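You operate a simulated robot arm through the tools that you are given. There is no shell and no other tool. Be economical: measure what you need, move in short steps, check, and stop when the job is done.

Carry out the task below with a simulated two-armed robot. There is one attempt and no reset: what you move stays moved.

Task
Grease the bearing as its band says, then seat it in the housing.
Fine: hold the lever greaser with one hand while the other pumps, no stroke more or fewer; the greaser ends upright on the blue mark. Set down upright: lever greaser.

Only the result counts: the job must be done as asked and must still hold three seconds after the hand-in. Knocking over, shifting, dropping, spilling or breaking anything else fails it.

Robot
Two 7-joint arms with two-finger parallel grippers on one trunk, on a base that drives. Base frame: it is fixed to the floor where the robot stands at the start and does not move with it; the origin is under the middle of the robot, x ahead of it, y to its left, z up. Lengths are in m, angles in degrees, forces in N, time in s.
The left shoulder is at the start at [0.06, 0.143, 0.926], the right one opposite. Places, roughly: blue mark [0.8, -0.2, 0.9]; bore of the bearing housing [0.4, -0.1, 0.9]; grease pump [0.7, 3.9, 0.9]; greaser lever [0.6, 0, 1.2]. Payload 1.57 kg a hand.
The TCP of each hand is the grasp point between the finger pads, 0.03 m short of the fingertips. In the tool frame z runs along the fingers and y along their closing line. Largest opening 0.11 m; finger width 0.024, thickness 0.012; the body of the gripper, 0.048 by 0.112 m, starts 0.078 m behind the TCP.
Orientation is told as [roll, pitch, yaw] about the base's x, y, z axes, in that order, counted from this pose: with the fingers straight down and closing along the base's y, the tool's x points along the base's -x, its y along +y and its z along -z.

Tools
- The arms move only by the tool move_arm. It takes "left_series", "right_series" or both (then of equal length, played together; a hand with none holds still); each is one flat list of numbers, 7 for each row, row after row: the shift along the tool's x, y, z in units of 250 mm (1.0 is 250 mm), then the turn, a rotation vector about the tool's x, y, z in units of 90 degrees (1.0 is 90 degrees), then the opening, from 0 (shut) to 1 (fully open). In form: [tx, ty, tz, rx, ry, rz, hand, tx, ty, tz, rx, ry, rz, hand, ...]. A call has 1 to 20 rows; each row is the pose to reach, as a shift and turn from the pose commanded when the call began, along the tool's axes at that moment. A call with a number of a shift or a turn outside -1 to 1 is refused whole. Each row takes 0.2 s and may step no farther than 0.05 m and 8.6 degrees from the row before; otherwise, or with a gripper value out of range, the whole call is refused. Where a pose cannot be reached the arm comes as near as it can. A force on the tool above 40 N (or 10 N above the force at the start of the call, whichever is more), or a blocked arm, ends the call early, and 0.2 s more pass. The fingers move at their own pace (about 0.045 m/s each) and stop on an object; they squeeze with about 26 N. The grip force told is the motor's: it shows also when the fingers shut on nothing. Time passes only in rows, and 0.2 s behind the last, so rows that repeat a pose let the fingers close. It gives the time, the measured TCP pose, the force on the tool (base axes), the opening and the grip force at its end, in the units of the frame above (readings bear some noise), with the torque about the TCP (base axes, N m) and any sound that the robot's microphone picked up.
- Cameras (640 x 400 px; columns grow to the right, rows downward): "scene" is now at [0.0459, -0.0081, 1.5376]; the picture's right is [-0.11, -0.99, 0.00], its down [-0.75, 0.08, -0.65] and it looks along [0.65, -0.07, -0.76] (base axes); focal length 274 px, centre (320, 200). "left" rides on the left gripper at [0.07, -0.016, -0.141] in its tool frame; the picture's right is [0.23, 0.97, 0.00], its down [-0.86, 0.20, -0.48] and it looks along [-0.47, 0.11, 0.88] (tool axes); focal length 222 px, centre (320, 200). "right" rides on the right gripper at [0.07, 0.016, -0.141] in its tool frame; the picture's right is [-0.23, 0.97, 0.00], its down [-0.86, -0.20, -0.48] and it looks along [-0.47, -0.11, 0.88] (tool axes); focal length 222 px, centre (320, 200). There is no depth. A picture from a camera that has moved, and an enlarged one, comes with that camera's place and axes in the base frame and with its lens.
- get_image(camera): a new picture of that camera. The clock stands still meanwhile.
- move_column(by): slides the trunk up (or, below 0, down) by that many m; the arms and the scene camera ride with it, the base frame stays. It gives what a move gives, with no picture.
- roll_base(legs): drives the robot by 1 to 6 legs, each [ahead, left, turn to the left] in m, m and degrees, along the robot's own axes; the way and the turn of a leg run together, so that a leg with both is an arc; at most 1.5 m and 180 degrees a leg. The arms and the cameras ride along, it lands a little off, and it stops where it bumps. It gives what a move gives.
- turn_head(pan, tilt): turns the head with the scene camera to pan (to the left, within 86 degrees either way) and tilt (down, from -29 to 69), counted from straight ahead of the robot. It gives what a move gives.
- inspect(camera, box): a new picture of the part [left, top, right, bottom] of that camera's present view, enlarged. The clock stands still meanwhile.
- sign_off(): hands the job in; it is judged then, once.

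Go step by step. Nothing tells you exact positions but the pictures and the camera data: compare them with the known pose of the tool, close in by small moves and look again before you grip or let go. The budget is 120 turns and 108 pictures, counting those below and the enlarged ones. Unless the task says otherwise, let go and move clear before handing in.

The tools are called as name(argument=value, ...) on one line, values as JSON. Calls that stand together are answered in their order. move_arm: Moves the arms, as the interface text tells. Its arguments: {"type":"object","properties":{"left_series":{"type":"array","items":{"type":"number"}},"right_series":{"type":"array","items":{"type":"number"}}},"required":[]} The other tools are called the same way: move_column (by) slides the trunk up or down; roll_base (legs) drives the base; turn_head (pan, tilt) turns the head that bears the scene camera; get_image (camera) takes a picture; inspect (camera, box) takes an enlarged picture of a part of a camera's view; sign_off () hands the job in.

At the start:

```text
time_s: 0.0
left_eef_pos: [0.4761, 0.2428, 0.9996]
left_tool_rot: [0.1, 0.0, 0.0]
left_contact_force: [-0.1, -0.8, -0.1]
left_moment: [-0.02, 0.0, 0.0]
left_width: 0.1098
left_grasp_force: 0.1
right_eef_pos: [0.5938, -0.2356, 0.9985]
right_tool_rot: [0.1, 0.0, 0.1]
right_contact_force: [0.8, 0.1, 0.0]
right_moment: [-0.01, 0.03, -0.02]
right_width: 0.11
right_grasp_force: 0.1
trunk travel left (down, up): [-0.525, 0.065]
robot x, y, heading: [-0.0011, 0.0013, 0.3]
head pan, tilt: [-6.0, 49.2]
```

scene: 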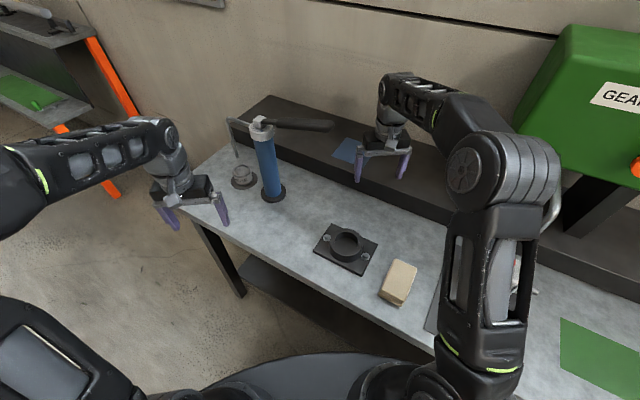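
right: 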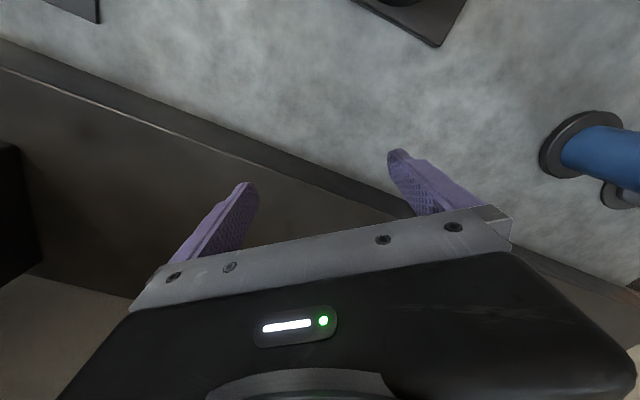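
left: 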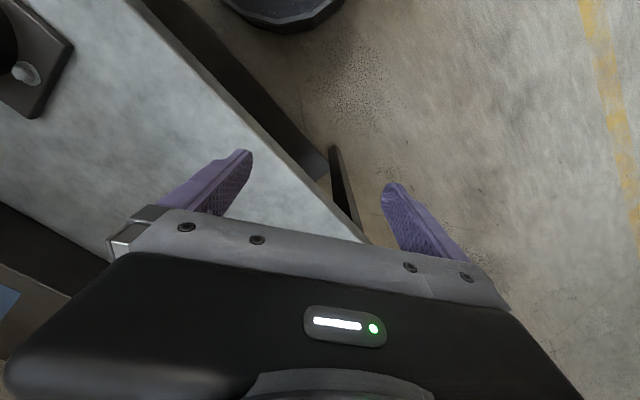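

I see the blue lever greaser with its spout over a small object (the bearing on a base?), the housing on a dark plate and the blue mark behind. I'll look closer at the greaser/bearing and housing first.

inspect(camera="scene", box=[200, 90, 360, 220])

inspect(camera="scene", box=[300, 200, 460, 310])

```text
3.08 times, centred on (280, 155) of scene
camera zoom: at [0.0459, -0.0081, 1.5376], right [-0.11, -0.99, 0.0], down [-0.75, 0.08, -0.65], along [0.65, -0.07, -0.76], focal length 844 px, centre (443, 338)
```

zoom: 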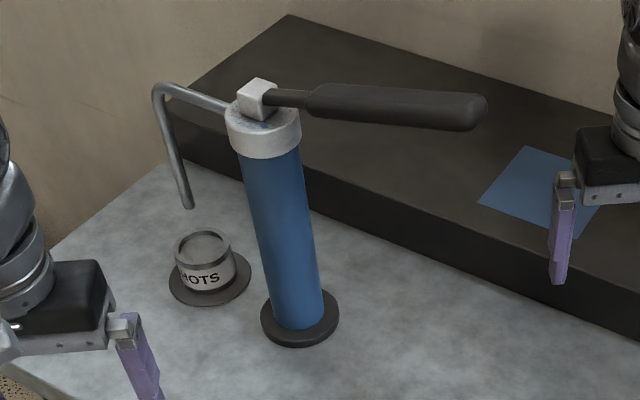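

```text
3.64 times, centred on (380, 255) of scene
camera zoom: at [0.0459, -0.0081, 1.5376], right [-0.11, -0.99, 0.0], down [-0.75, 0.08, -0.65], along [0.65, -0.07, -0.76], focal length 997 px, centre (102, 0)
```

zoom: 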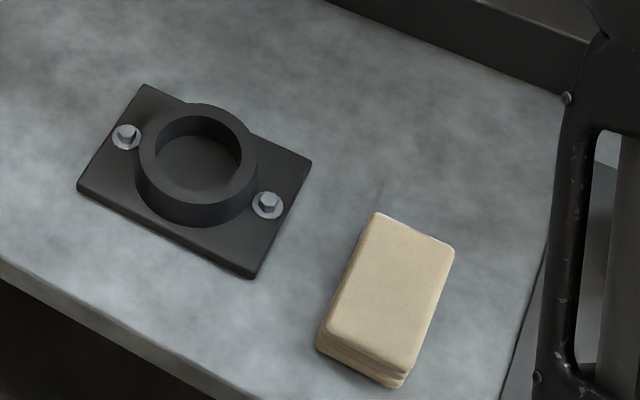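

The bearing stands on a small disc near (0.74, 0.18); its band reads "… SHOTS" with the number hidden on its left side. I'll bring the left wrist camera around to read it.

move_arm(left_series=[-0.06, 0.019, -0.031, 0.022, -0.059, 0.047, 1, -0.119, 0.037, -0.062, 0.044, -0.118, 0.095, 1, -0.179, 0.056, -0.093, 0.066, -0.177, 0.142, 1, -0.238, 0.075, -0.124, 0.088, -0.236, 0.189, 1, -0.298, 0.093, -0.156, 0.11, -0.295, 0.237, 1, -0.357, 0.112, -0.187, 0.132, -0.354, 0.284, 1, -0.417, 0.131, -0.218, 0.154, -0.413, 0.331, 1, -0.476, 0.149, -0.249, 0.176, -0.472, 0.379, 1, -0.536, 0.168, -0.28, 0.1985, -0.531, 0.426, 1])

get_image(camera="left")

```text
time_s: 2.0
left_eef_pos: [0.6125, 0.2853, 1.0705]
left_tool_rot: [0.0, -50.0, -41.2]
left_contact_force: [0.8, 0.4, -0.6]
left_moment: [-0.01, 0.01, -0.01]
left_width: 0.11
left_grasp_force: 0.1
right_eef_pos: [0.5941, -0.2332, 0.9999]
right_tool_rot: [0.0, 0.0, 0.0]
right_contact_force: [0.6, 1.1, 0.3]
right_moment: [0.0, 0.05, 0.0]
right_width: 0.1104
right_grasp_force: 0.0
trunk travel left (down, up): [-0.525, 0.065]
robot x, y, heading: [-0.0007, -0.0014, -0.1]
head pan, tilt: [-6.0, 49.2]
```

```text
102 pictures are left
camera left: at [0.4856, 0.3743, 1.108], right [0.53, 0.83, -0.17], down [0.27, 0.03, 0.96], along [0.81, -0.56, -0.21], focal length 222 px, centre (320, 200)
```

left: 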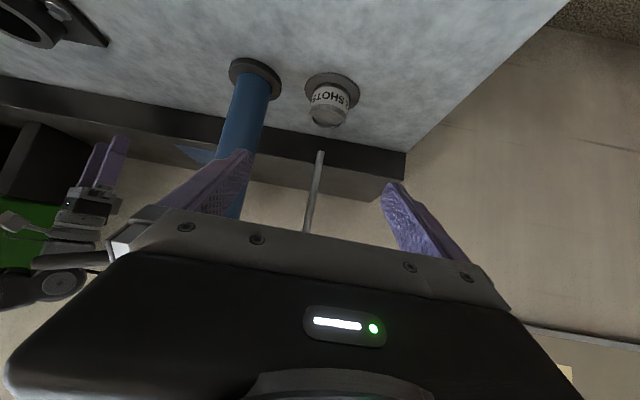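

inspect(camera="left", box=[220, 50, 380, 250])

inspect(camera="left", box=[300, 65, 370, 135])

inspect(camera="scene", box=[200, 90, 360, 220])

```text
2.00 times, centred on (300, 150) of left
camera zoom: at [0.4856, 0.3743, 1.108], right [0.53, 0.83, -0.17], down [0.27, 0.03, 0.96], along [0.81, -0.56, -0.21], focal length 444 px, centre (360, 300)
```

zoom: 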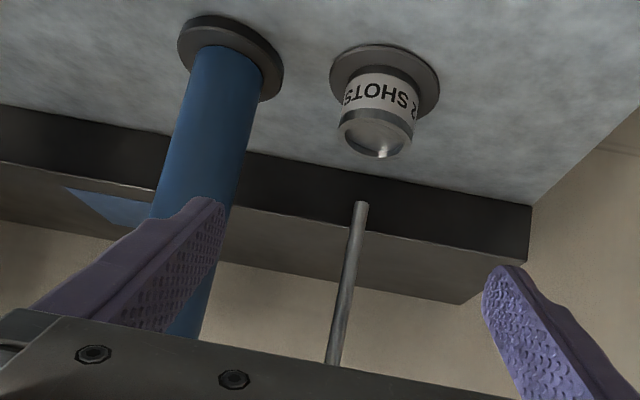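

```text
5.71 times, centred on (335, 100) of left
camera zoom: at [0.4856, 0.3743, 1.108], right [0.53, 0.83, -0.17], down [0.27, 0.03, 0.96], along [0.81, -0.56, -0.21], focal length 1269 px, centre (234, 771)
```

zoom: 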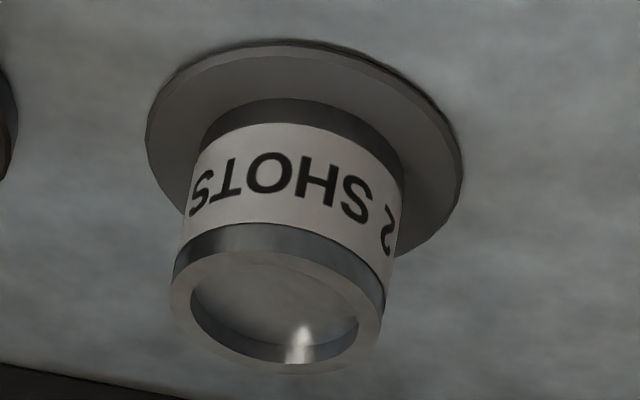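

```text
3.08 times, centred on (280, 155) of scene
camera zoom: at [0.0463, -0.0075, 1.5376], right [-0.11, -0.99, 0.0], down [-0.75, 0.08, -0.65], along [0.65, -0.07, -0.76], focal length 844 px, centre (443, 338)
```

zoom: 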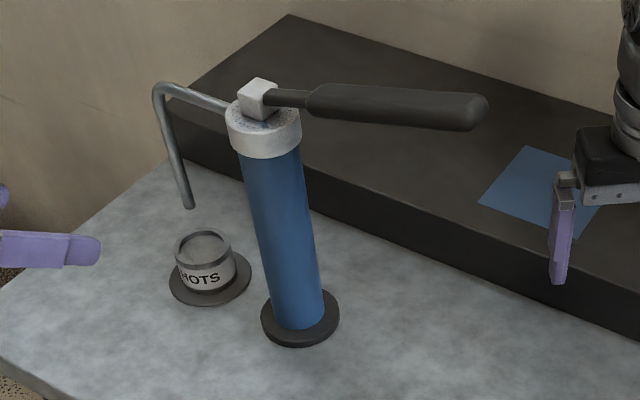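

The band seems to read "2 SHOTS", and triangulation puts the nozzle tip at (0.743, 0.181, 0.965), almost right over the bearing (0.751, 0.176, top 0.904). I'll move a bit further around to make sure no digit is hidden before the 2.

move_arm(left_series=[0.004, 0.128, -0.004, 0.053, 0, 0.045, 1, 0.007, 0.256, -0.008, 0.106, 0, 0.09, 1, 0.01, 0.384, -0.012, 0.16, 0, 0.134, 1, 0.014, 0.51, -0.016, 0.213, 0, 0.179, 1])

inspect(camera="left", box=[220, 40, 420, 200])

```text
time_s: 3.0
left_eef_pos: [0.6692, 0.3605, 1.0684]
left_tool_rot: [0.0, -50.0, -59.8]
left_contact_force: [0.6, -0.6, 0.3]
left_moment: [0.01, 0.02, 0.03]
left_width: 0.1101
left_grasp_force: 0.0
left hand out of reach, approached as far as the arm can: row 4
right_eef_pos: [0.5936, -0.2341, 0.9993]
right_tool_rot: [0.1, 0.0, 0.1]
right_contact_force: [0.5, -0.5, -0.2]
right_moment: [-0.01, -0.02, 0.03]
right_width: 0.11
right_grasp_force: 0.0
trunk travel left (down, up): [-0.525, 0.065]
robot x, y, heading: [0.0003, 0.0026, -0.1]
head pan, tilt: [-6.0, 49.2]
```

```text
2.50 times, centred on (320, 120) of left
camera zoom: at [0.5789, 0.4843, 1.1069], right [0.77, 0.62, -0.17], down [0.26, -0.06, 0.96], along [0.58, -0.79, -0.21], focal length 555 px, centre (320, 400)
```

zoom: 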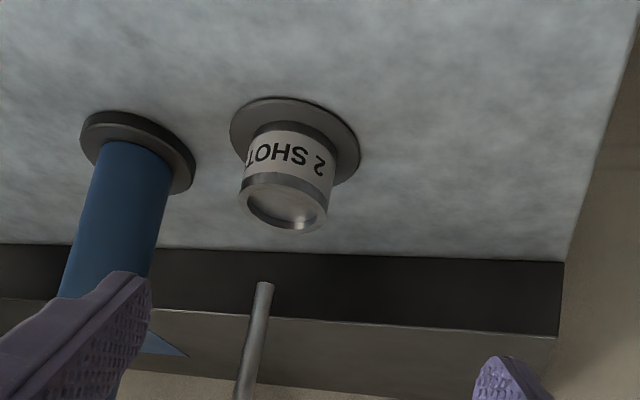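

Band confirmed: exactly 2 shots. The nozzle is already over the bearing, greaser axis near (0.665, 0.083). Now I bring the left hand level in front of the barrel as a pre-grasp.

move_arm(left_series=[-0.028, -0.124, 0.072, -0.055, -0.053, -0.02, 1, -0.055, -0.249, 0.144, -0.109, -0.106, -0.04, 1, -0.083, -0.373, 0.216, -0.164, -0.159, -0.06, 1, -0.11, -0.498, 0.288, -0.218, -0.213, -0.08, 1, -0.138, -0.622, 0.359, -0.273, -0.266, -0.099, 1, -0.166, -0.746, 0.431, -0.327, -0.319, -0.119, 1, -0.193, -0.871, 0.503, -0.382, -0.372, -0.139, 1, -0.221, -0.995, 0.575, -0.4366, -0.4253, -0.159, 1])

get_image(camera="left")

get_image(camera="scene")

```text
time_s: 5.0
left_eef_pos: [0.5362, 0.2528, 0.9685]
left_tool_rot: [-13.2, -83.2, 11.5]
left_contact_force: [-0.9, -0.4, -0.9]
left_moment: [0.02, -0.03, 0.02]
left_width: 0.1098
left_grasp_force: 0.1
left hand out of reach, approached as far as the arm can: row 6, 7, 8
right_eef_pos: [0.5946, -0.2359, 0.9997]
right_tool_rot: [0.0, -0.1, 0.0]
right_contact_force: [-0.3, 0.2, 0.0]
right_moment: [-0.02, -0.02, 0.01]
right_width: 0.1097
right_grasp_force: 0.1
trunk travel left (down, up): [-0.525, 0.065]
robot x, y, heading: [0.0007, -0.0008, 0.0]
head pan, tilt: [-6.0, 49.2]
stopped in row 8 (left hand): the arm was blocked; the commanded pose is now the measured one
```

```text
97 pictures are left
camera left: at [0.3874, 0.2396, 0.9161], right [0.0, 0.97, -0.25], down [-0.37, 0.24, 0.9], along [0.93, 0.09, 0.36], focal length 222 px, centre (320, 200)
```

left: 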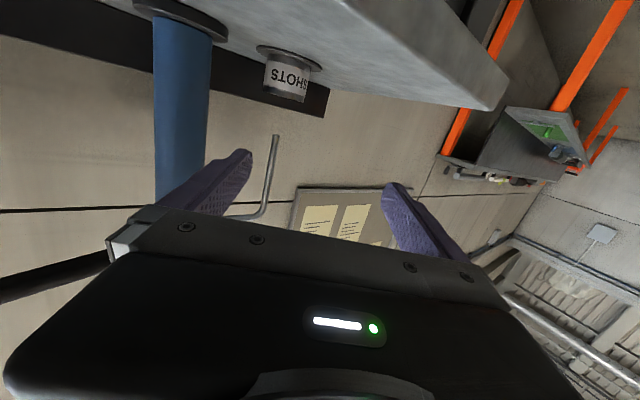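

```text
96 pictures are left
camera scene: at [0.0468, -0.0094, 1.5376], right [-0.11, -0.99, 0.0], down [-0.75, 0.08, -0.65], along [0.65, -0.07, -0.76], focal length 274 px, centre (320, 200)
```

scene: 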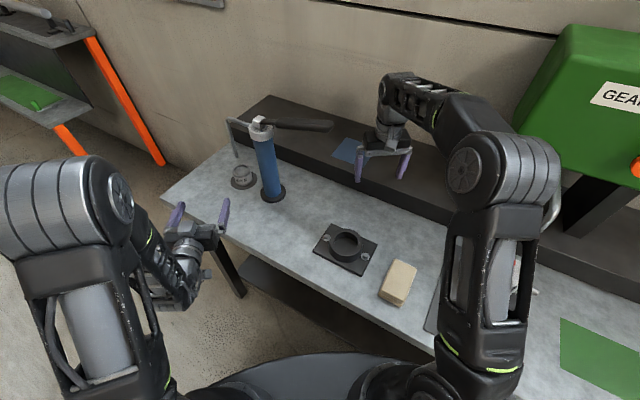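

The arm ran out of room this close to the body. I'll back the base a little to give the left arm space for a level forward grasp.

roll_base(legs=[[-0.15, 0, 0]])

```text
time_s: 6.4
left_eef_pos: [0.3871, 0.2526, 0.969]
left_tool_rot: [-13.9, -83.3, 12.0]
left_contact_force: [-0.8, 0.2, -0.3]
left_moment: [0.01, 0.0, -0.01]
left_width: 0.11
left_grasp_force: 0.0
right_eef_pos: [0.4443, -0.2355, 1.0009]
right_tool_rot: [0.1, -0.1, 0.1]
right_contact_force: [-0.2, 0.0, 0.1]
right_moment: [-0.01, -0.05, -0.01]
right_width: 0.1103
right_grasp_force: 0.0
trunk travel left (down, up): [-0.525, 0.065]
robot x, y, heading: [-0.15, 0.0017, 0.2]
head pan, tilt: [-6.0, 49.2]
```

move_arm(left_series=[-0.035, -0.113, 0.11, 0.018, -0.014, 0.005, 1, -0.069, -0.226, 0.22, 0.036, -0.028, 0.009, 1, -0.104, -0.338, 0.331, 0.054, -0.043, 0.014, 1, -0.138, -0.451, 0.441, 0.072, -0.057, 0.018, 1, -0.173, -0.564, 0.551, 0.09, -0.071, 0.023, 1])

get_image(camera="left")

get_image(camera="scene")

```text
time_s: 7.6
left_eef_pos: [0.5371, 0.1591, 1.0057]
left_tool_rot: [-34.3, -89.5, 21.6]
left_contact_force: [0.3, 0.6, -0.8]
left_moment: [-0.03, 0.01, 0.0]
left_width: 0.1098
left_grasp_force: 0.0
left hand out of reach, approached as far as the arm can: row 1, 2, 3, 4, 5
right_eef_pos: [0.4473, -0.2344, 0.999]
right_tool_rot: [0.0, 0.0, 0.0]
right_contact_force: [0.0, 0.4, 0.0]
right_moment: [-0.01, 0.0, -0.01]
right_width: 0.1101
right_grasp_force: 0.1
trunk travel left (down, up): [-0.525, 0.065]
robot x, y, heading: [-0.1444, -0.0041, 0.1]
head pan, tilt: [-6.0, 49.2]
```

```text
95 pictures are left
camera left: at [0.3949, 0.1747, 0.9378], right [0.21, 0.95, -0.23], down [-0.41, 0.3, 0.86], along [0.89, -0.08, 0.46], focal length 222 px, centre (320, 200)
```

left: 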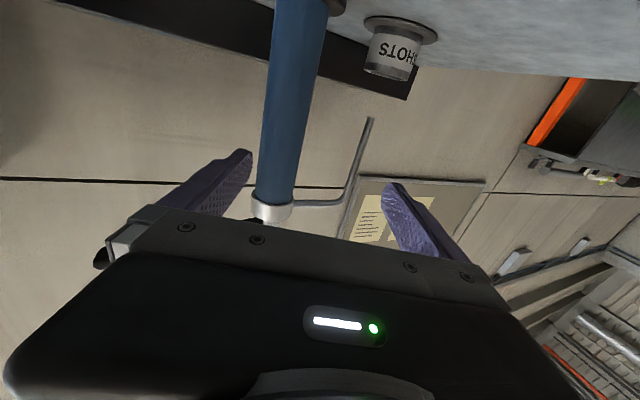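

```text
94 pictures are left
camera scene: at [-0.1004, -0.0088, 1.5375], right [-0.1, -0.99, 0.0], down [-0.75, 0.08, -0.65], along [0.65, -0.07, -0.76], focal length 274 px, centre (320, 200)
```

scene: 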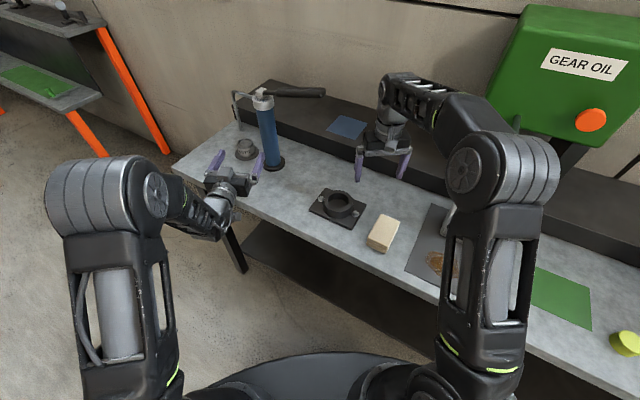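

The left hand is nearly level and in line, only short of reach toward the right. I'll shift the base 0.08 m right so the barrel lies in front of the left shoulder.

roll_base(legs=[[0, -0.08, 0]])

get_image(camera="left")

```text
time_s: 8.6
left_eef_pos: [0.5361, 0.0788, 1.0062]
left_tool_rot: [-35.0, -89.5, 22.4]
left_contact_force: [0.2, -0.4, 0.2]
left_moment: [-0.01, -0.02, 0.03]
left_width: 0.11
left_grasp_force: 0.2
right_eef_pos: [0.447, -0.315, 1.0005]
right_tool_rot: [0.1, 0.0, 0.2]
right_contact_force: [-0.1, 0.3, -0.6]
right_moment: [0.04, 0.01, 0.03]
right_width: 0.1098
right_grasp_force: 0.1
trunk travel left (down, up): [-0.525, 0.065]
robot x, y, heading: [-0.1445, -0.0812, 0.1]
head pan, tilt: [-6.0, 49.2]
```

```text
93 pictures are left
camera left: at [0.3942, 0.094, 0.9386], right [0.21, 0.95, -0.23], down [-0.42, 0.3, 0.86], along [0.88, -0.08, 0.46], focal length 222 px, centre (320, 200)
```

left: 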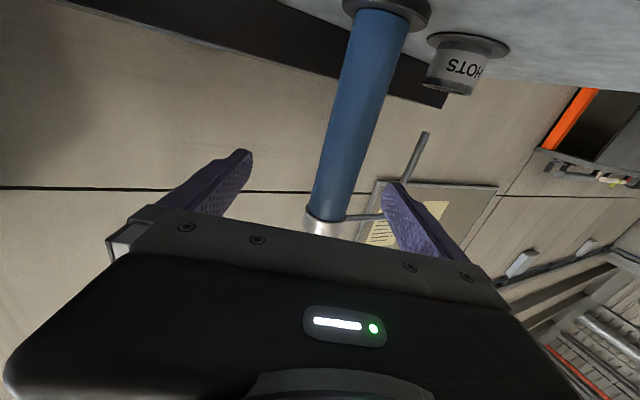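

move_arm(left_series=[0, 0.064, 0, 0, 0, 0, 1, 0, 0.128, 0, 0, 0, 0, 1, 0, 0.128, 0.13, 0, 0, 0, 1, 0, 0.128, 0.26, 0, 0, 0, 1, 0, 0.128, 0.36, 0, 0, 0, 1])

get_image(camera="left")

inspect(camera="scene", box=[190, 70, 390, 220])

```text
time_s: 9.8
left_eef_pos: [0.6316, 0.0916, 1.0048]
left_tool_rot: [-39.7, -89.5, 27.1]
left_contact_force: [0.3, 0.0, 0.0]
left_moment: [-0.02, 0.0, -0.01]
left_width: 0.1102
left_grasp_force: 0.1
right_eef_pos: [0.4473, -0.3139, 0.9991]
right_tool_rot: [-0.1, 0.0, 0.1]
right_contact_force: [0.0, -0.1, -0.1]
right_moment: [-0.02, 0.01, -0.02]
right_width: 0.1098
right_grasp_force: 0.1
trunk travel left (down, up): [-0.525, 0.065]
robot x, y, heading: [-0.1437, -0.0787, 0.1]
head pan, tilt: [-6.0, 49.2]
```

```text
92 pictures are left
camera left: at [0.49, 0.1068, 0.9375], right [0.21, 0.95, -0.23], down [-0.42, 0.3, 0.86], along [0.88, -0.08, 0.46], focal length 222 px, centre (320, 200)
```

left: 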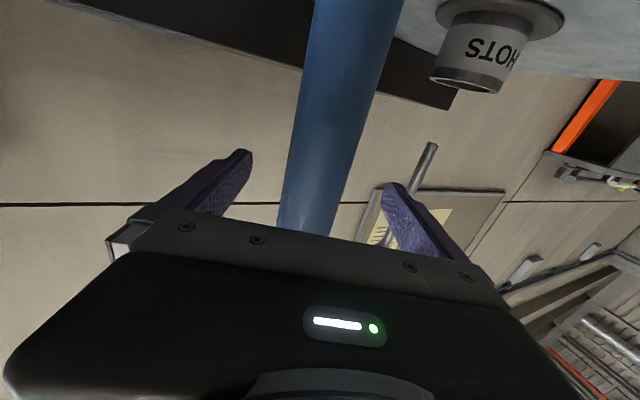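

```text
2.67 times, centred on (290, 145) of scene
camera zoom: at [-0.1006, -0.0889, 1.5376], right [-0.1, -0.99, 0.0], down [-0.75, 0.08, -0.65], along [0.65, -0.07, -0.76], focal length 731 px, centre (400, 347)
```

zoom: 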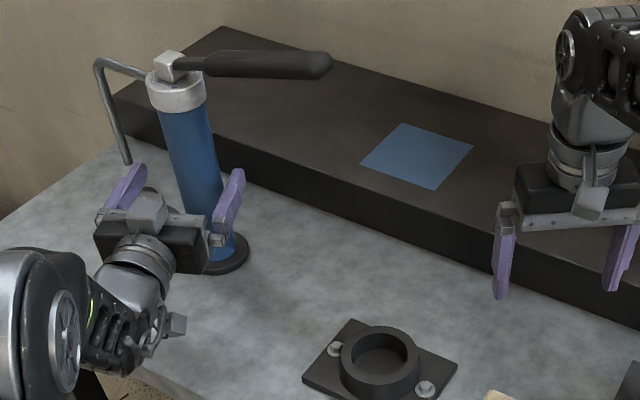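

move_arm(left_series=[0, 0.02, 0.06, 0, 0, 0, 1, 0, 0.02, 0.128, 0, 0, 0, 1, 0, 0.02, 0.128, 0, 0, 0, 0.65, 0, 0.02, 0.128, 0, 0, 0, 0.65])

get_image(camera="left")

inspect(camera="scene", box=[210, 70, 310, 180])

```text
time_s: 10.8
left_eef_pos: [0.664, 0.0886, 1.0059]
left_tool_rot: [-40.4, -89.5, 27.8]
left_contact_force: [0.4, -0.1, -0.2]
left_moment: [0.03, 0.01, 0.05]
left_width: 0.0715
left_grasp_force: 0.0
right_eef_pos: [0.4482, -0.3145, 0.9995]
right_tool_rot: [0.0, 0.0, 0.0]
right_contact_force: [0.1, 0.2, -0.1]
right_moment: [0.0, -0.02, 0.0]
right_width: 0.1101
right_grasp_force: 0.0
trunk travel left (down, up): [-0.525, 0.065]
robot x, y, heading: [-0.1463, -0.08, -0.0]
head pan, tilt: [-6.0, 49.2]
```

```text
90 pictures are left
camera left: at [0.5215, 0.1043, 0.9381], right [0.21, 0.95, -0.23], down [-0.42, 0.3, 0.86], along [0.88, -0.08, 0.46], focal length 222 px, centre (320, 200)
```

left: 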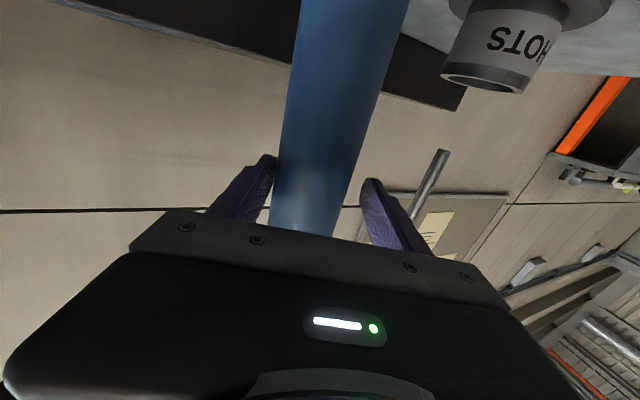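

```text
3.64 times, centred on (260, 125) of scene
camera zoom: at [-0.101, -0.0887, 1.5376], right [-0.1, -0.99, 0.0], down [-0.75, 0.08, -0.65], along [0.65, -0.07, -0.76], focal length 997 px, centre (538, 473)
```

zoom: 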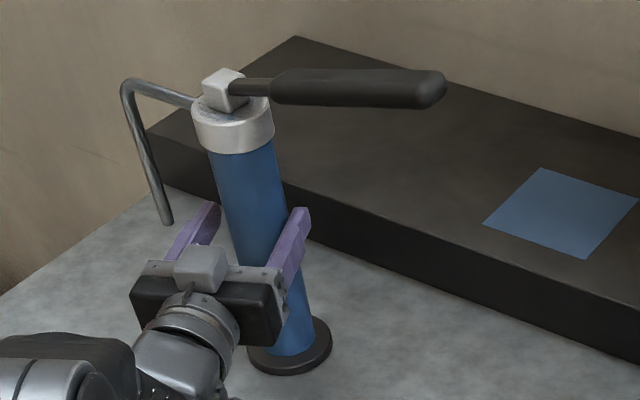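

The barrel is between the pads, slightly nearer the right finger; I'll shift 4 mm and close.

move_arm(left_series=[0, -0.016, 0, 0, 0, 0, 0.65, 0, -0.016, 0, 0, 0, 0, 0.55, 0, -0.016, 0, 0, 0, 0, 0.3, 0, -0.016, 0, 0, 0, 0, 0.3])

get_image(camera="left")

inspect(camera="scene", box=[210, 70, 310, 180])

```text
time_s: 11.8
left_eef_pos: [0.6611, 0.0833, 1.0067]
left_tool_rot: [-45.0, -89.6, 32.3]
left_contact_force: [-0.4, -4.2, 1.1]
left_moment: [-0.15, -0.09, -0.04]
left_width: 0.0538
left_grasp_force: 26.0
right_eef_pos: [0.4472, -0.315, 1.0004]
right_tool_rot: [0.1, 0.0, 0.0]
right_contact_force: [0.0, -0.1, 0.3]
right_moment: [0.02, -0.01, -0.04]
right_width: 0.1099
right_grasp_force: 0.1
trunk travel left (down, up): [-0.525, 0.065]
robot x, y, heading: [-0.1467, -0.078, -0.1]
head pan, tilt: [-6.0, 49.2]
```

```text
88 pictures are left
camera left: at [0.5201, 0.0993, 0.9384], right [0.21, 0.95, -0.23], down [-0.42, 0.3, 0.86], along [0.88, -0.09, 0.46], focal length 222 px, centre (320, 200)
```

left: 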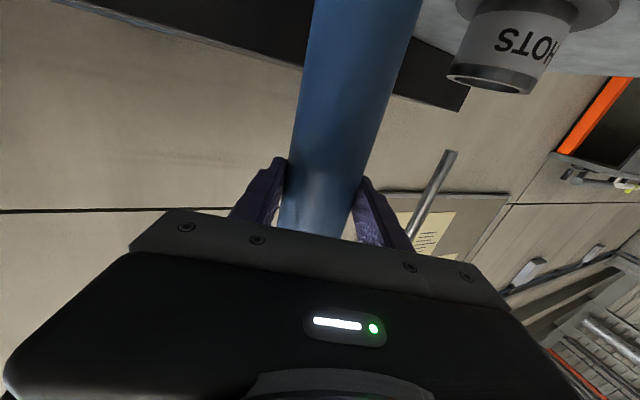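

```text
3.64 times, centred on (260, 125) of scene
camera zoom: at [-0.1013, -0.0894, 1.5376], right [-0.1, -0.99, 0.0], down [-0.75, 0.08, -0.65], along [0.65, -0.07, -0.76], focal length 997 px, centre (538, 473)
```

zoom: 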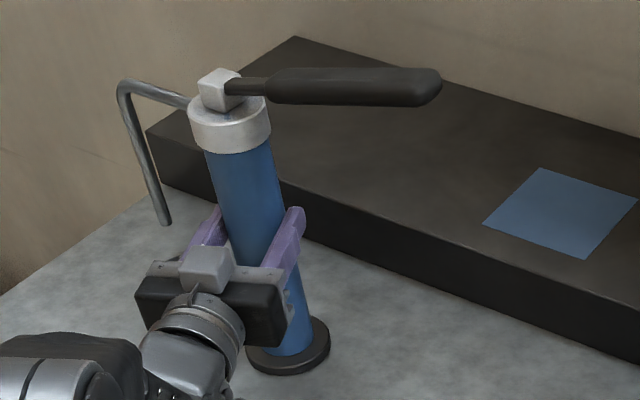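

Greaser is held (width 0.054, 26 N) and the nozzle is still over the bearing. The lever runs from the pivot (0.664, 0.08, 1.14) up to its end at (0.548, −0.09, 1.195); I bring the right hand in line with the lever behind its end.

move_arm(right_series=[-0.021, 0.057, -0.071, -0.034, -0.064, -0.044, 1, -0.043, 0.114, -0.141, -0.067, -0.128, -0.087, 1, -0.064, 0.171, -0.212, -0.101, -0.191, -0.131, 1, -0.085, 0.228, -0.283, -0.135, -0.255, -0.175, 1, -0.107, 0.285, -0.353, -0.169, -0.319, -0.219, 1, -0.128, 0.342, -0.424, -0.202, -0.383, -0.262, 1, -0.149, 0.399, -0.495, -0.236, -0.447, -0.306, 1, -0.171, 0.456, -0.565, -0.27, -0.511, -0.35, 1, -0.192, 0.513, -0.636, -0.304, -0.574, -0.393, 1, -0.213, 0.57, -0.707, -0.337, -0.638, -0.437, 1, -0.235, 0.627, -0.777, -0.371, -0.702, -0.481, 1, -0.256, 0.684, -0.848, -0.405, -0.766, -0.5245, 1])

get_image(camera="right")

get_image(camera="scene")

```text
time_s: 14.4
left_eef_pos: [0.6617, 0.0844, 1.0065]
left_tool_rot: [-40.1, -89.5, 27.5]
left_contact_force: [1.0, -2.6, 2.6]
left_moment: [0.19, -0.15, -0.01]
left_width: 0.0535
left_grasp_force: 25.9
right_eef_pos: [0.5103, -0.1409, 1.2139]
right_tool_rot: [-0.1, -75.6, 55.8]
right_contact_force: [-0.2, -0.1, -0.5]
right_moment: [0.0, 0.03, -0.01]
right_width: 0.11
right_grasp_force: 0.0
trunk travel left (down, up): [-0.525, 0.065]
robot x, y, heading: [-0.1475, -0.0794, 0.1]
head pan, tilt: [-6.0, 49.2]
```

```text
86 pictures are left
camera right: at [0.4091, -0.2579, 1.1822], right [-0.77, 0.59, 0.22], down [0.02, -0.32, 0.95], along [0.63, 0.74, 0.23], focal length 222 px, centre (320, 200)
```

right: 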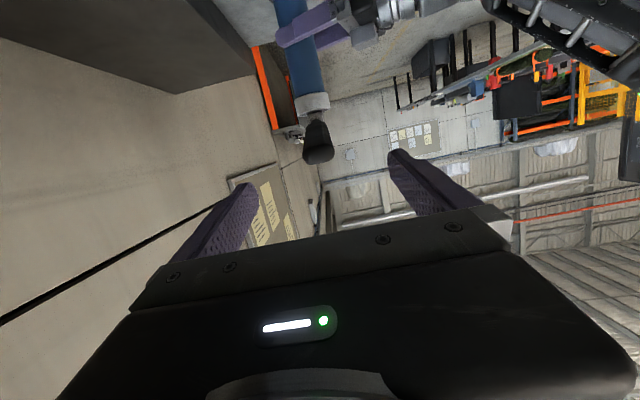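

```text
85 pictures are left
camera scene: at [-0.1015, -0.0892, 1.5376], right [-0.1, -0.99, 0.0], down [-0.75, 0.08, -0.65], along [0.65, -0.07, -0.76], focal length 274 px, centre (320, 200)
```

scene: 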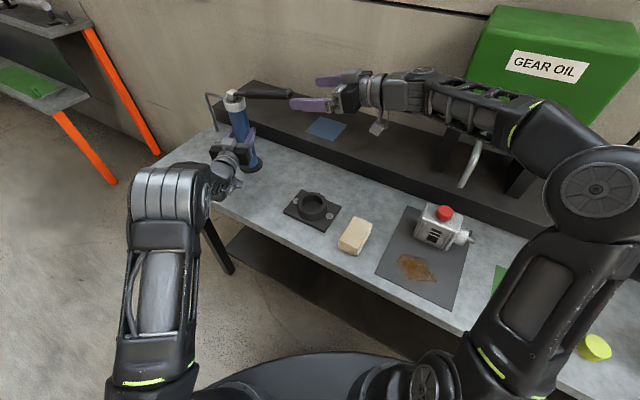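

move_arm(right_series=[0.024, 0.02, 0.06, 0, 0, 0, 1, 0.024, 0.02, 0.18, 0, 0, 0, 1])

get_image(camera="right")

inspect(camera="scene", box=[200, 60, 360, 160])

```text
time_s: 15.0
left_eef_pos: [0.6609, 0.0855, 1.0054]
left_tool_rot: [-41.8, -89.5, 28.9]
left_contact_force: [0.9, -0.9, 2.7]
left_moment: [0.26, -0.29, -0.07]
left_width: 0.0533
left_grasp_force: 25.9
right_eef_pos: [0.5301, -0.1047, 1.1963]
right_tool_rot: [0.0, -75.4, 55.9]
right_contact_force: [0.4, -0.9, -1.0]
right_moment: [-0.01, 0.0, -0.01]
right_width: 0.1101
right_grasp_force: 0.0
trunk travel left (down, up): [-0.525, 0.065]
robot x, y, heading: [-0.1431, -0.0819, -0.3]
head pan, tilt: [-6.0, 49.2]
```

```text
84 pictures are left
camera right: at [0.4291, -0.2219, 1.1648], right [-0.77, 0.6, 0.22], down [0.03, -0.32, 0.95], along [0.63, 0.74, 0.23], focal length 222 px, centre (320, 200)
```

right: 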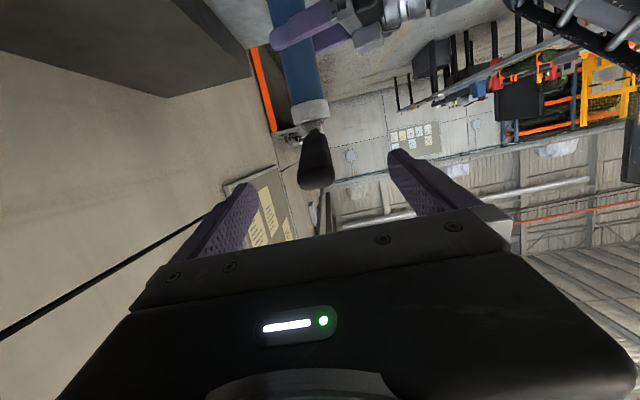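

```text
4.00 times, centred on (280, 110) of scene
camera zoom: at [-0.1014, -0.0888, 1.5376], right [-0.1, -0.99, 0.0], down [-0.75, 0.08, -0.65], along [0.65, -0.07, -0.76], focal length 1097 px, centre (480, 560)
```

zoom: 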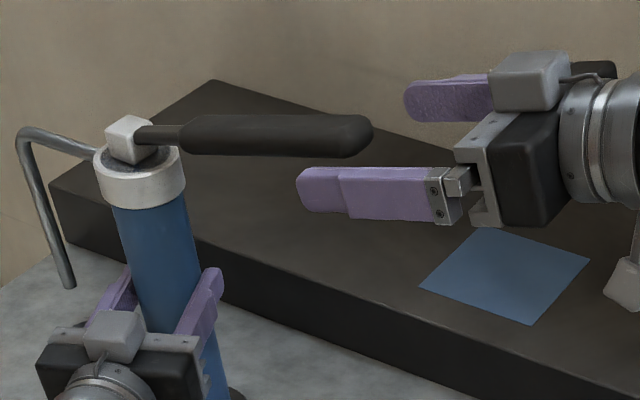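

The right fingers straddle the lever line well. I'll advance 0.07 m so the lever lies between the pads.

move_arm(right_series=[0.01, 0, 0.09, 0, 0, 0, 1, 0.01, 0, 0.18, 0, 0, 0, 1, 0.01, 0, 0.27, 0, 0, 0, 1, 0.01, 0, 0.27, 0, 0, 0, 0.5])

get_image(camera="right")

inspect(camera="scene", box=[200, 60, 360, 160])

```text
time_s: 16.0
left_eef_pos: [0.662, 0.0857, 1.0066]
left_tool_rot: [-41.0, -89.6, 28.5]
left_contact_force: [0.3, -1.1, 2.1]
left_moment: [0.24, -0.09, 0.02]
left_width: 0.0533
left_grasp_force: 26.2
right_eef_pos: [0.5657, -0.0499, 1.1741]
right_tool_rot: [0.1, -75.4, 55.7]
right_contact_force: [-0.4, -0.3, 0.2]
right_moment: [0.0, 0.02, 0.01]
right_width: 0.0761
right_grasp_force: 0.1
trunk travel left (down, up): [-0.525, 0.065]
robot x, y, heading: [-0.1474, -0.084, 0.2]
head pan, tilt: [-6.0, 49.2]
```

```text
82 pictures are left
camera right: at [0.4651, -0.1688, 1.1436], right [-0.77, 0.6, 0.22], down [0.03, -0.32, 0.95], along [0.63, 0.74, 0.23], focal length 222 px, centre (320, 200)
```

right: 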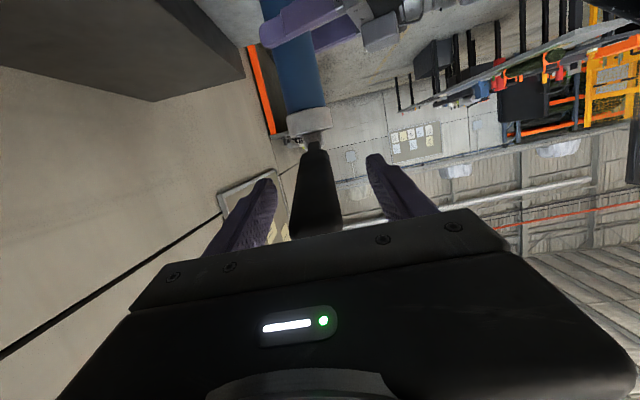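

```text
4.00 times, centred on (280, 110) of scene
camera zoom: at [-0.1015, -0.089, 1.5376], right [-0.1, -0.99, 0.0], down [-0.75, 0.08, -0.65], along [0.65, -0.07, -0.76], focal length 1097 px, centre (480, 560)
```

zoom: 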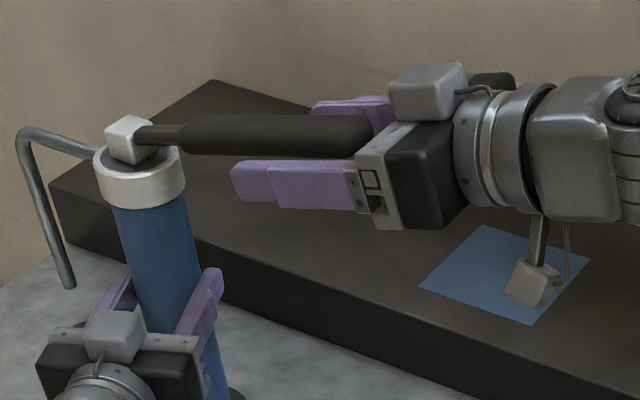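

move_arm(right_series=[0, 0, 0, 0, 0, 0, 0.3, 0, 0, 0, 0, 0, 0, 0.1, 0, 0, 0, 0, 0, 0, 0.1, 0, 0, 0, 0, 0, 0, 0.1])

inspect(camera="scene", box=[200, 60, 360, 160])

```text
time_s: 17.0
left_eef_pos: [0.6614, 0.0847, 1.007]
left_tool_rot: [-42.0, -89.5, 29.3]
left_contact_force: [-9.0, -0.9, 2.2]
left_moment: [-0.17, -0.3, 0.01]
left_width: 0.0534
left_grasp_force: 25.7
right_eef_pos: [0.5671, -0.0508, 1.1743]
right_tool_rot: [0.0, -75.3, 55.6]
right_contact_force: [6.9, -1.4, -0.2]
right_moment: [0.0, -0.39, -1.02]
right_width: 0.0361
right_grasp_force: 25.8
trunk travel left (down, up): [-0.525, 0.065]
robot x, y, heading: [-0.1448, -0.081, -0.0]
head pan, tilt: [-6.0, 49.2]
```

```text
4.00 times, centred on (280, 110) of scene
camera zoom: at [-0.1017, -0.0889, 1.5376], right [-0.1, -0.99, 0.0], down [-0.75, 0.08, -0.65], along [0.65, -0.07, -0.76], focal length 1097 px, centre (480, 560)
```

zoom: 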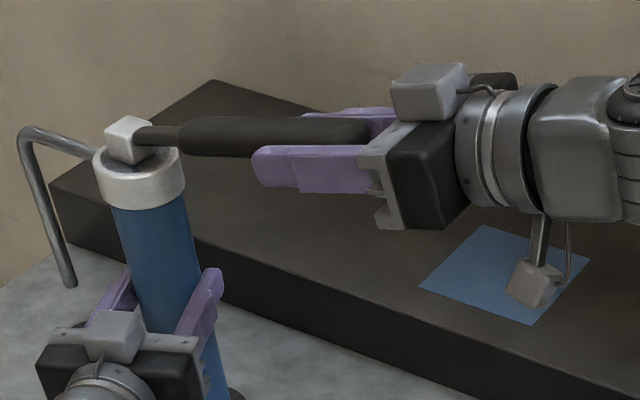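

The lever is gripped (0.036 wide) and the greaser barely moved. I start the first stroke: arc the right hand down 10° about the pivot, watching forces and sounds.

move_arm(right_series=[0, -0.006, 0, 0, 0, 0, 0.1, 0.058, -0.006, 0.004, 0, -0.0556, 0, 0.1, 0.115, -0.006, 0.0136, 0, -0.111, 0, 0.1])

inspect(camera="scene", box=[200, 60, 360, 160])

```text
time_s: 17.8
left_eef_pos: [0.661, 0.0854, 1.0081]
left_tool_rot: [-40.0, -89.5, 27.2]
left_contact_force: [-14.6, -0.5, 3.2]
left_moment: [0.5, -0.76, 0.02]
left_width: 0.0537
left_grasp_force: 26.1
right_eef_pos: [0.5641, -0.058, 1.1466]
right_tool_rot: [0.1, -85.4, 55.5]
right_contact_force: [11.3, -0.1, -0.6]
right_moment: [-0.52, -0.01, -1.65]
right_width: 0.0346
right_grasp_force: 26.3
trunk travel left (down, up): [-0.525, 0.065]
robot x, y, heading: [-0.1492, -0.0835, 0.1]
head pan, tilt: [-6.0, 49.2]
```

```text
4.00 times, centred on (280, 110) of scene
camera zoom: at [-0.1017, -0.0891, 1.5377], right [-0.1, -0.99, 0.0], down [-0.75, 0.08, -0.65], along [0.65, -0.07, -0.76], focal length 1097 px, centre (480, 560)
```

zoom: 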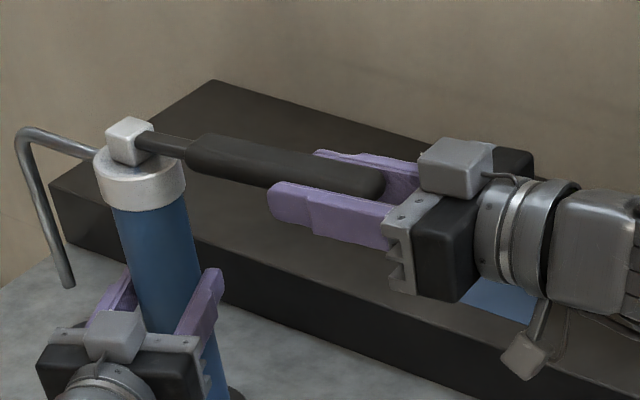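

move_arm(right_series=[0, -0.012, 0.008, 0.022, 0, 0, 0.1, 0.058, -0.012, 0.012, 0.022, -0.0556, 0, 0.1, 0.115, -0.012, 0.0216, 0.022, -0.111, 0, 0.1, 0.171, -0.012, 0.036, 0.022, -0.167, 0, 0.1])

inspect(camera="scene", box=[200, 60, 360, 160])

```text
time_s: 18.8
left_eef_pos: [0.6628, 0.0865, 1.0058]
left_tool_rot: [-44.1, -89.4, 31.4]
left_contact_force: [16.2, 7.5, 0.1]
left_moment: [-0.32, 0.39, 0.13]
left_width: 0.0535
left_grasp_force: 26.0
right_eef_pos: [0.5695, -0.0537, 1.1038]
right_tool_rot: [179.1, -79.5, -125.2]
right_contact_force: [-13.3, -7.1, 0.3]
right_moment: [-0.25, 0.3, 1.1]
right_width: 0.0337
right_grasp_force: 25.7
trunk travel left (down, up): [-0.525, 0.065]
robot x, y, heading: [-0.1475, -0.0822, 0.1]
head pan, tilt: [-6.0, 49.2]
```

```text
4.00 times, centred on (280, 110) of scene
camera zoom: at [-0.1004, -0.0885, 1.5376], right [-0.1, -0.99, 0.0], down [-0.75, 0.08, -0.65], along [0.65, -0.07, -0.76], focal length 1097 px, centre (480, 560)
```

zoom: 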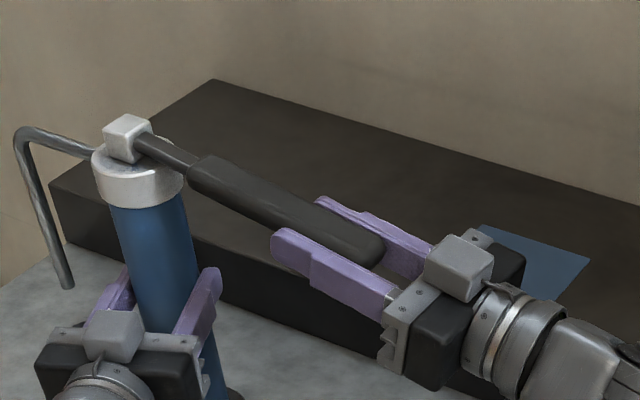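

Lever is down 25° with no stop or sound yet; side forces show I pushed slightly in, so I ease back and continue 15° more.

move_arm(right_series=[0, 0.006, -0.012, -0.009, 0, 0, 0.1, 0.058, 0.006, -0.008, -0.009, -0.0556, 0, 0.1, 0.115, 0.006, 0.0016, -0.009, -0.111, 0, 0.1, 0.171, 0.006, 0.016, -0.009, -0.167, 0, 0.1])

inspect(camera="scene", box=[200, 60, 360, 160])

```text
time_s: 19.8
left_eef_pos: [0.6594, 0.0876, 1.0087]
left_tool_rot: [-56.0, -89.4, 43.6]
left_contact_force: [3.5, 14.1, 0.2]
left_moment: [0.56, -0.03, -0.09]
left_width: 0.0548
left_grasp_force: 25.7
right_eef_pos: [0.5762, -0.0451, 1.0648]
right_tool_rot: [-179.3, -64.5, -126.2]
right_contact_force: [-6.9, -12.5, 16.8]
right_moment: [0.37, -0.14, -0.25]
right_width: 0.034
right_grasp_force: 14.9
trunk travel left (down, up): [-0.525, 0.065]
robot x, y, heading: [-0.1499, -0.0785, -0.1]
head pan, tilt: [-6.0, 49.2]
```

```text
4.00 times, centred on (280, 110) of scene
camera zoom: at [-0.1036, -0.088, 1.538], right [-0.1, -0.99, 0.0], down [-0.75, 0.08, -0.65], along [0.65, -0.07, -0.76], focal length 1097 px, centre (480, 560)
```

zoom: 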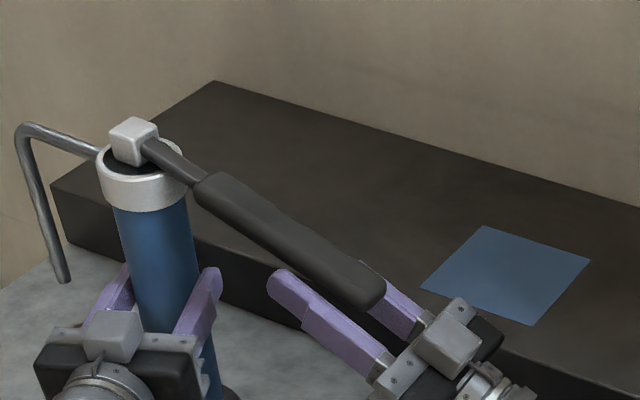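

move_arm(right_series=[0.01, 0, -0.012, 0, 0, 0, 0.1, 0.02, 0, -0.012, 0, 0.0, 0, 0.1, 0.028, 0, -0.012, 0, 0, 0, 0.1])

inspect(camera="scene", box=[200, 60, 360, 160])

```text
time_s: 20.6
left_eef_pos: [0.6598, 0.0861, 1.0089]
left_tool_rot: [-39.0, -89.5, 26.6]
left_contact_force: [8.1, 17.3, 0.7]
left_moment: [0.83, 0.53, 0.51]
left_width: 0.0547
left_grasp_force: 26.1
right_eef_pos: [0.5757, -0.0484, 1.0637]
right_tool_rot: [-177.4, -64.4, -127.8]
right_contact_force: [-12.7, -12.6, 13.3]
right_moment: [0.6, -0.19, -0.11]
right_width: 0.0332
right_grasp_force: 26.0
trunk travel left (down, up): [-0.525, 0.065]
robot x, y, heading: [-0.1456, -0.0809, 0.2]
head pan, tilt: [-6.0, 49.2]
```

```text
4.00 times, centred on (280, 110) of scene
camera zoom: at [-0.1043, -0.09, 1.5393], right [-0.1, -0.99, 0.0], down [-0.75, 0.08, -0.65], along [0.65, -0.07, -0.76], focal length 1097 px, centre (480, 560)
```

zoom: 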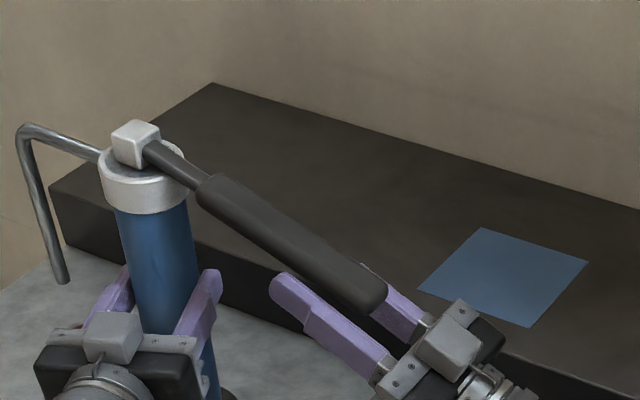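

The lever bottomed at about −20° (firm stop, ~13–17 N). I relieve the side push and raise it on the return arc, checking halfway.

move_arm(right_series=[-0.02, 0, -0.016, 0, 0, 0, 0.1, -0.08, 0, -0.013, 0, 0.0556, 0, 0.1, -0.139, 0, -0.006, 0, 0.111, 0, 0.1, -0.198, 0, 0.007, 0, 0.167, 0, 0.1, -0.255, 0, 0.025, 0, 0.222, 0, 0.1])

inspect(camera="scene", box=[200, 60, 360, 160])

```text
time_s: 21.8
left_eef_pos: [0.6614, 0.0858, 1.0057]
left_tool_rot: [-33.2, -89.4, 20.7]
left_contact_force: [-2.4, 1.0, 8.9]
left_moment: [0.89, 0.43, 0.15]
left_width: 0.0533
left_grasp_force: 25.8
right_eef_pos: [0.564, -0.0601, 1.1141]
right_tool_rot: [-178.6, -84.7, -126.9]
right_contact_force: [0.5, -0.6, -0.5]
right_moment: [0.0, -0.01, -0.01]
right_width: 0.0102
right_grasp_force: 0.2
trunk travel left (down, up): [-0.525, 0.065]
robot x, y, heading: [-0.1478, -0.0807, 0.2]
head pan, tilt: [-6.0, 49.2]
```

```text
4.00 times, centred on (280, 110) of scene
camera zoom: at [-0.1018, -0.0886, 1.5374], right [-0.1, -0.99, 0.0], down [-0.75, 0.08, -0.65], along [0.65, -0.07, -0.76], focal length 1097 px, centre (480, 560)
```

zoom: 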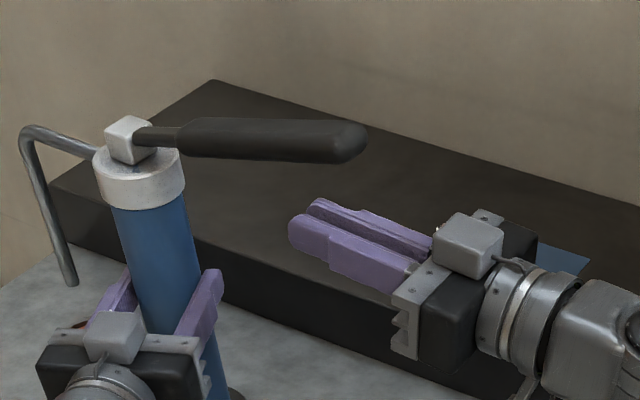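

The lever slipped from the pads and sprang back up by itself – so it is spring-returned. I'll check the bearing and nozzle for the first shot.

inspect(camera="scene", box=[195, 110, 275, 180])

get_image(camera="left")

```text
5.71 times, centred on (235, 145) of scene
camera zoom: at [-0.1018, -0.0886, 1.5374], right [-0.1, -0.99, 0.0], down [-0.75, 0.08, -0.65], along [0.65, -0.07, -0.76], focal length 1567 px, centre (806, 514)
```

zoom: 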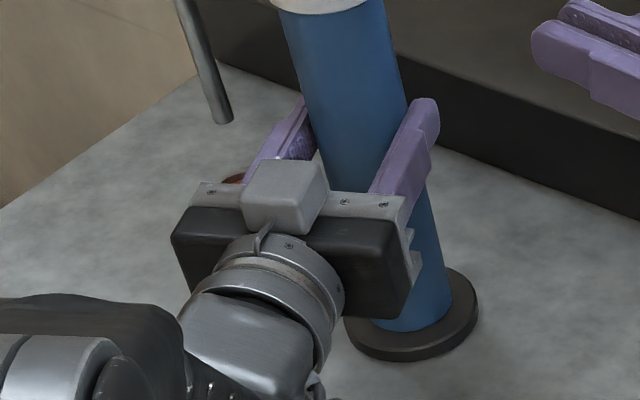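

```text
73 pictures are left
camera left: at [0.5195, 0.1004, 0.9374], right [0.21, 0.95, -0.23], down [-0.42, 0.3, 0.86], along [0.88, -0.08, 0.46], focal length 222 px, centre (320, 200)
```

left: 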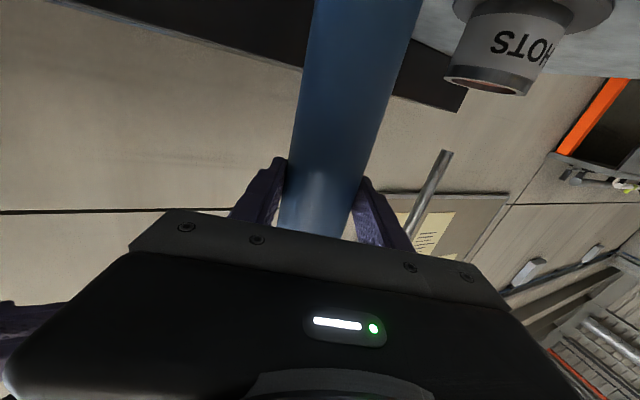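

The bearing now shows grease: one shot delivered. For the second stroke I'll push from above with slightly parted fingers cradling the lever; first retreat, rise and hover above it.

move_arm(right_series=[0, 0, -0.16, 0, 0, 0, 0.22, 0, 0, -0.32, 0, 0, 0, 0.22, 0, 0, -0.46, 0, 0, 0, 0.22, -0.16, 0, -0.46, 0, 0.07, 0, 0.22, -0.32, 0, -0.46, 0, 0.143, 0, 0.22, -0.48, 0, -0.46, 0, 0.214, 0, 0.22, -0.48, 0, -0.3, 0, 0.214, 0, 0.22, -0.48, -0.005, -0.14, 0, 0.214, 0, 0.22, -0.47, -0.01, 0.0, 0, 0.214, 0, 0.22, -0.46, -0.011, 0.12, 0, 0.214, 0, 0.22])

get_image(camera="right")

inspect(camera="scene", box=[200, 60, 360, 160])

```text
time_s: 24.0
left_eef_pos: [0.6627, 0.0851, 1.0049]
left_tool_rot: [-40.8, -89.4, 28.2]
left_contact_force: [1.5, 0.5, -5.2]
left_moment: [0.29, -0.22, -0.05]
left_width: 0.0536
left_grasp_force: 26.2
right_eef_pos: [0.578, -0.0436, 1.2319]
right_tool_rot: [-0.6, -76.1, 55.1]
right_contact_force: [-0.5, -0.3, 0.2]
right_moment: [-0.04, 0.02, -0.02]
right_width: 0.0242
right_grasp_force: 0.1
trunk travel left (down, up): [-0.525, 0.065]
robot x, y, heading: [-0.1478, -0.077, 0.2]
head pan, tilt: [-6.0, 49.2]
```

```text
72 pictures are left
camera right: at [0.4751, -0.1599, 1.1987], right [-0.76, 0.61, 0.22], down [0.01, -0.33, 0.95], along [0.65, 0.72, 0.24], focal length 222 px, centre (320, 200)
```

right: 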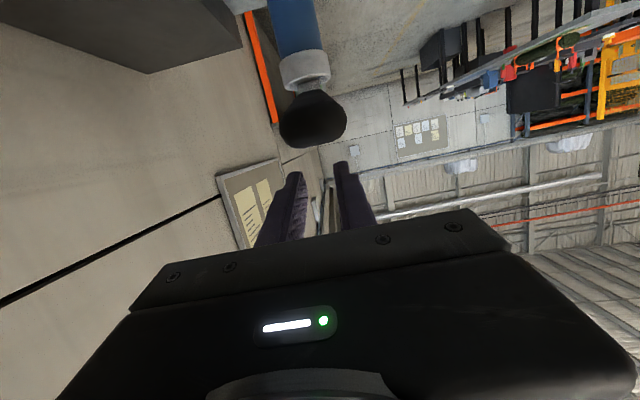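

```text
4.00 times, centred on (280, 110) of scene
camera zoom: at [-0.1003, -0.0881, 1.5375], right [-0.1, -0.99, 0.0], down [-0.75, 0.08, -0.65], along [0.65, -0.07, -0.76], focal length 1097 px, centre (480, 560)
```

zoom: 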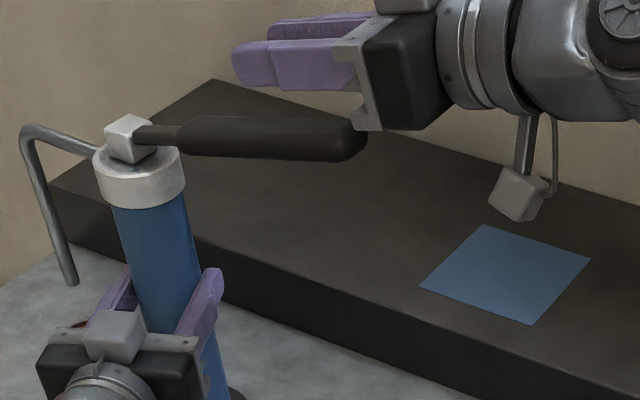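

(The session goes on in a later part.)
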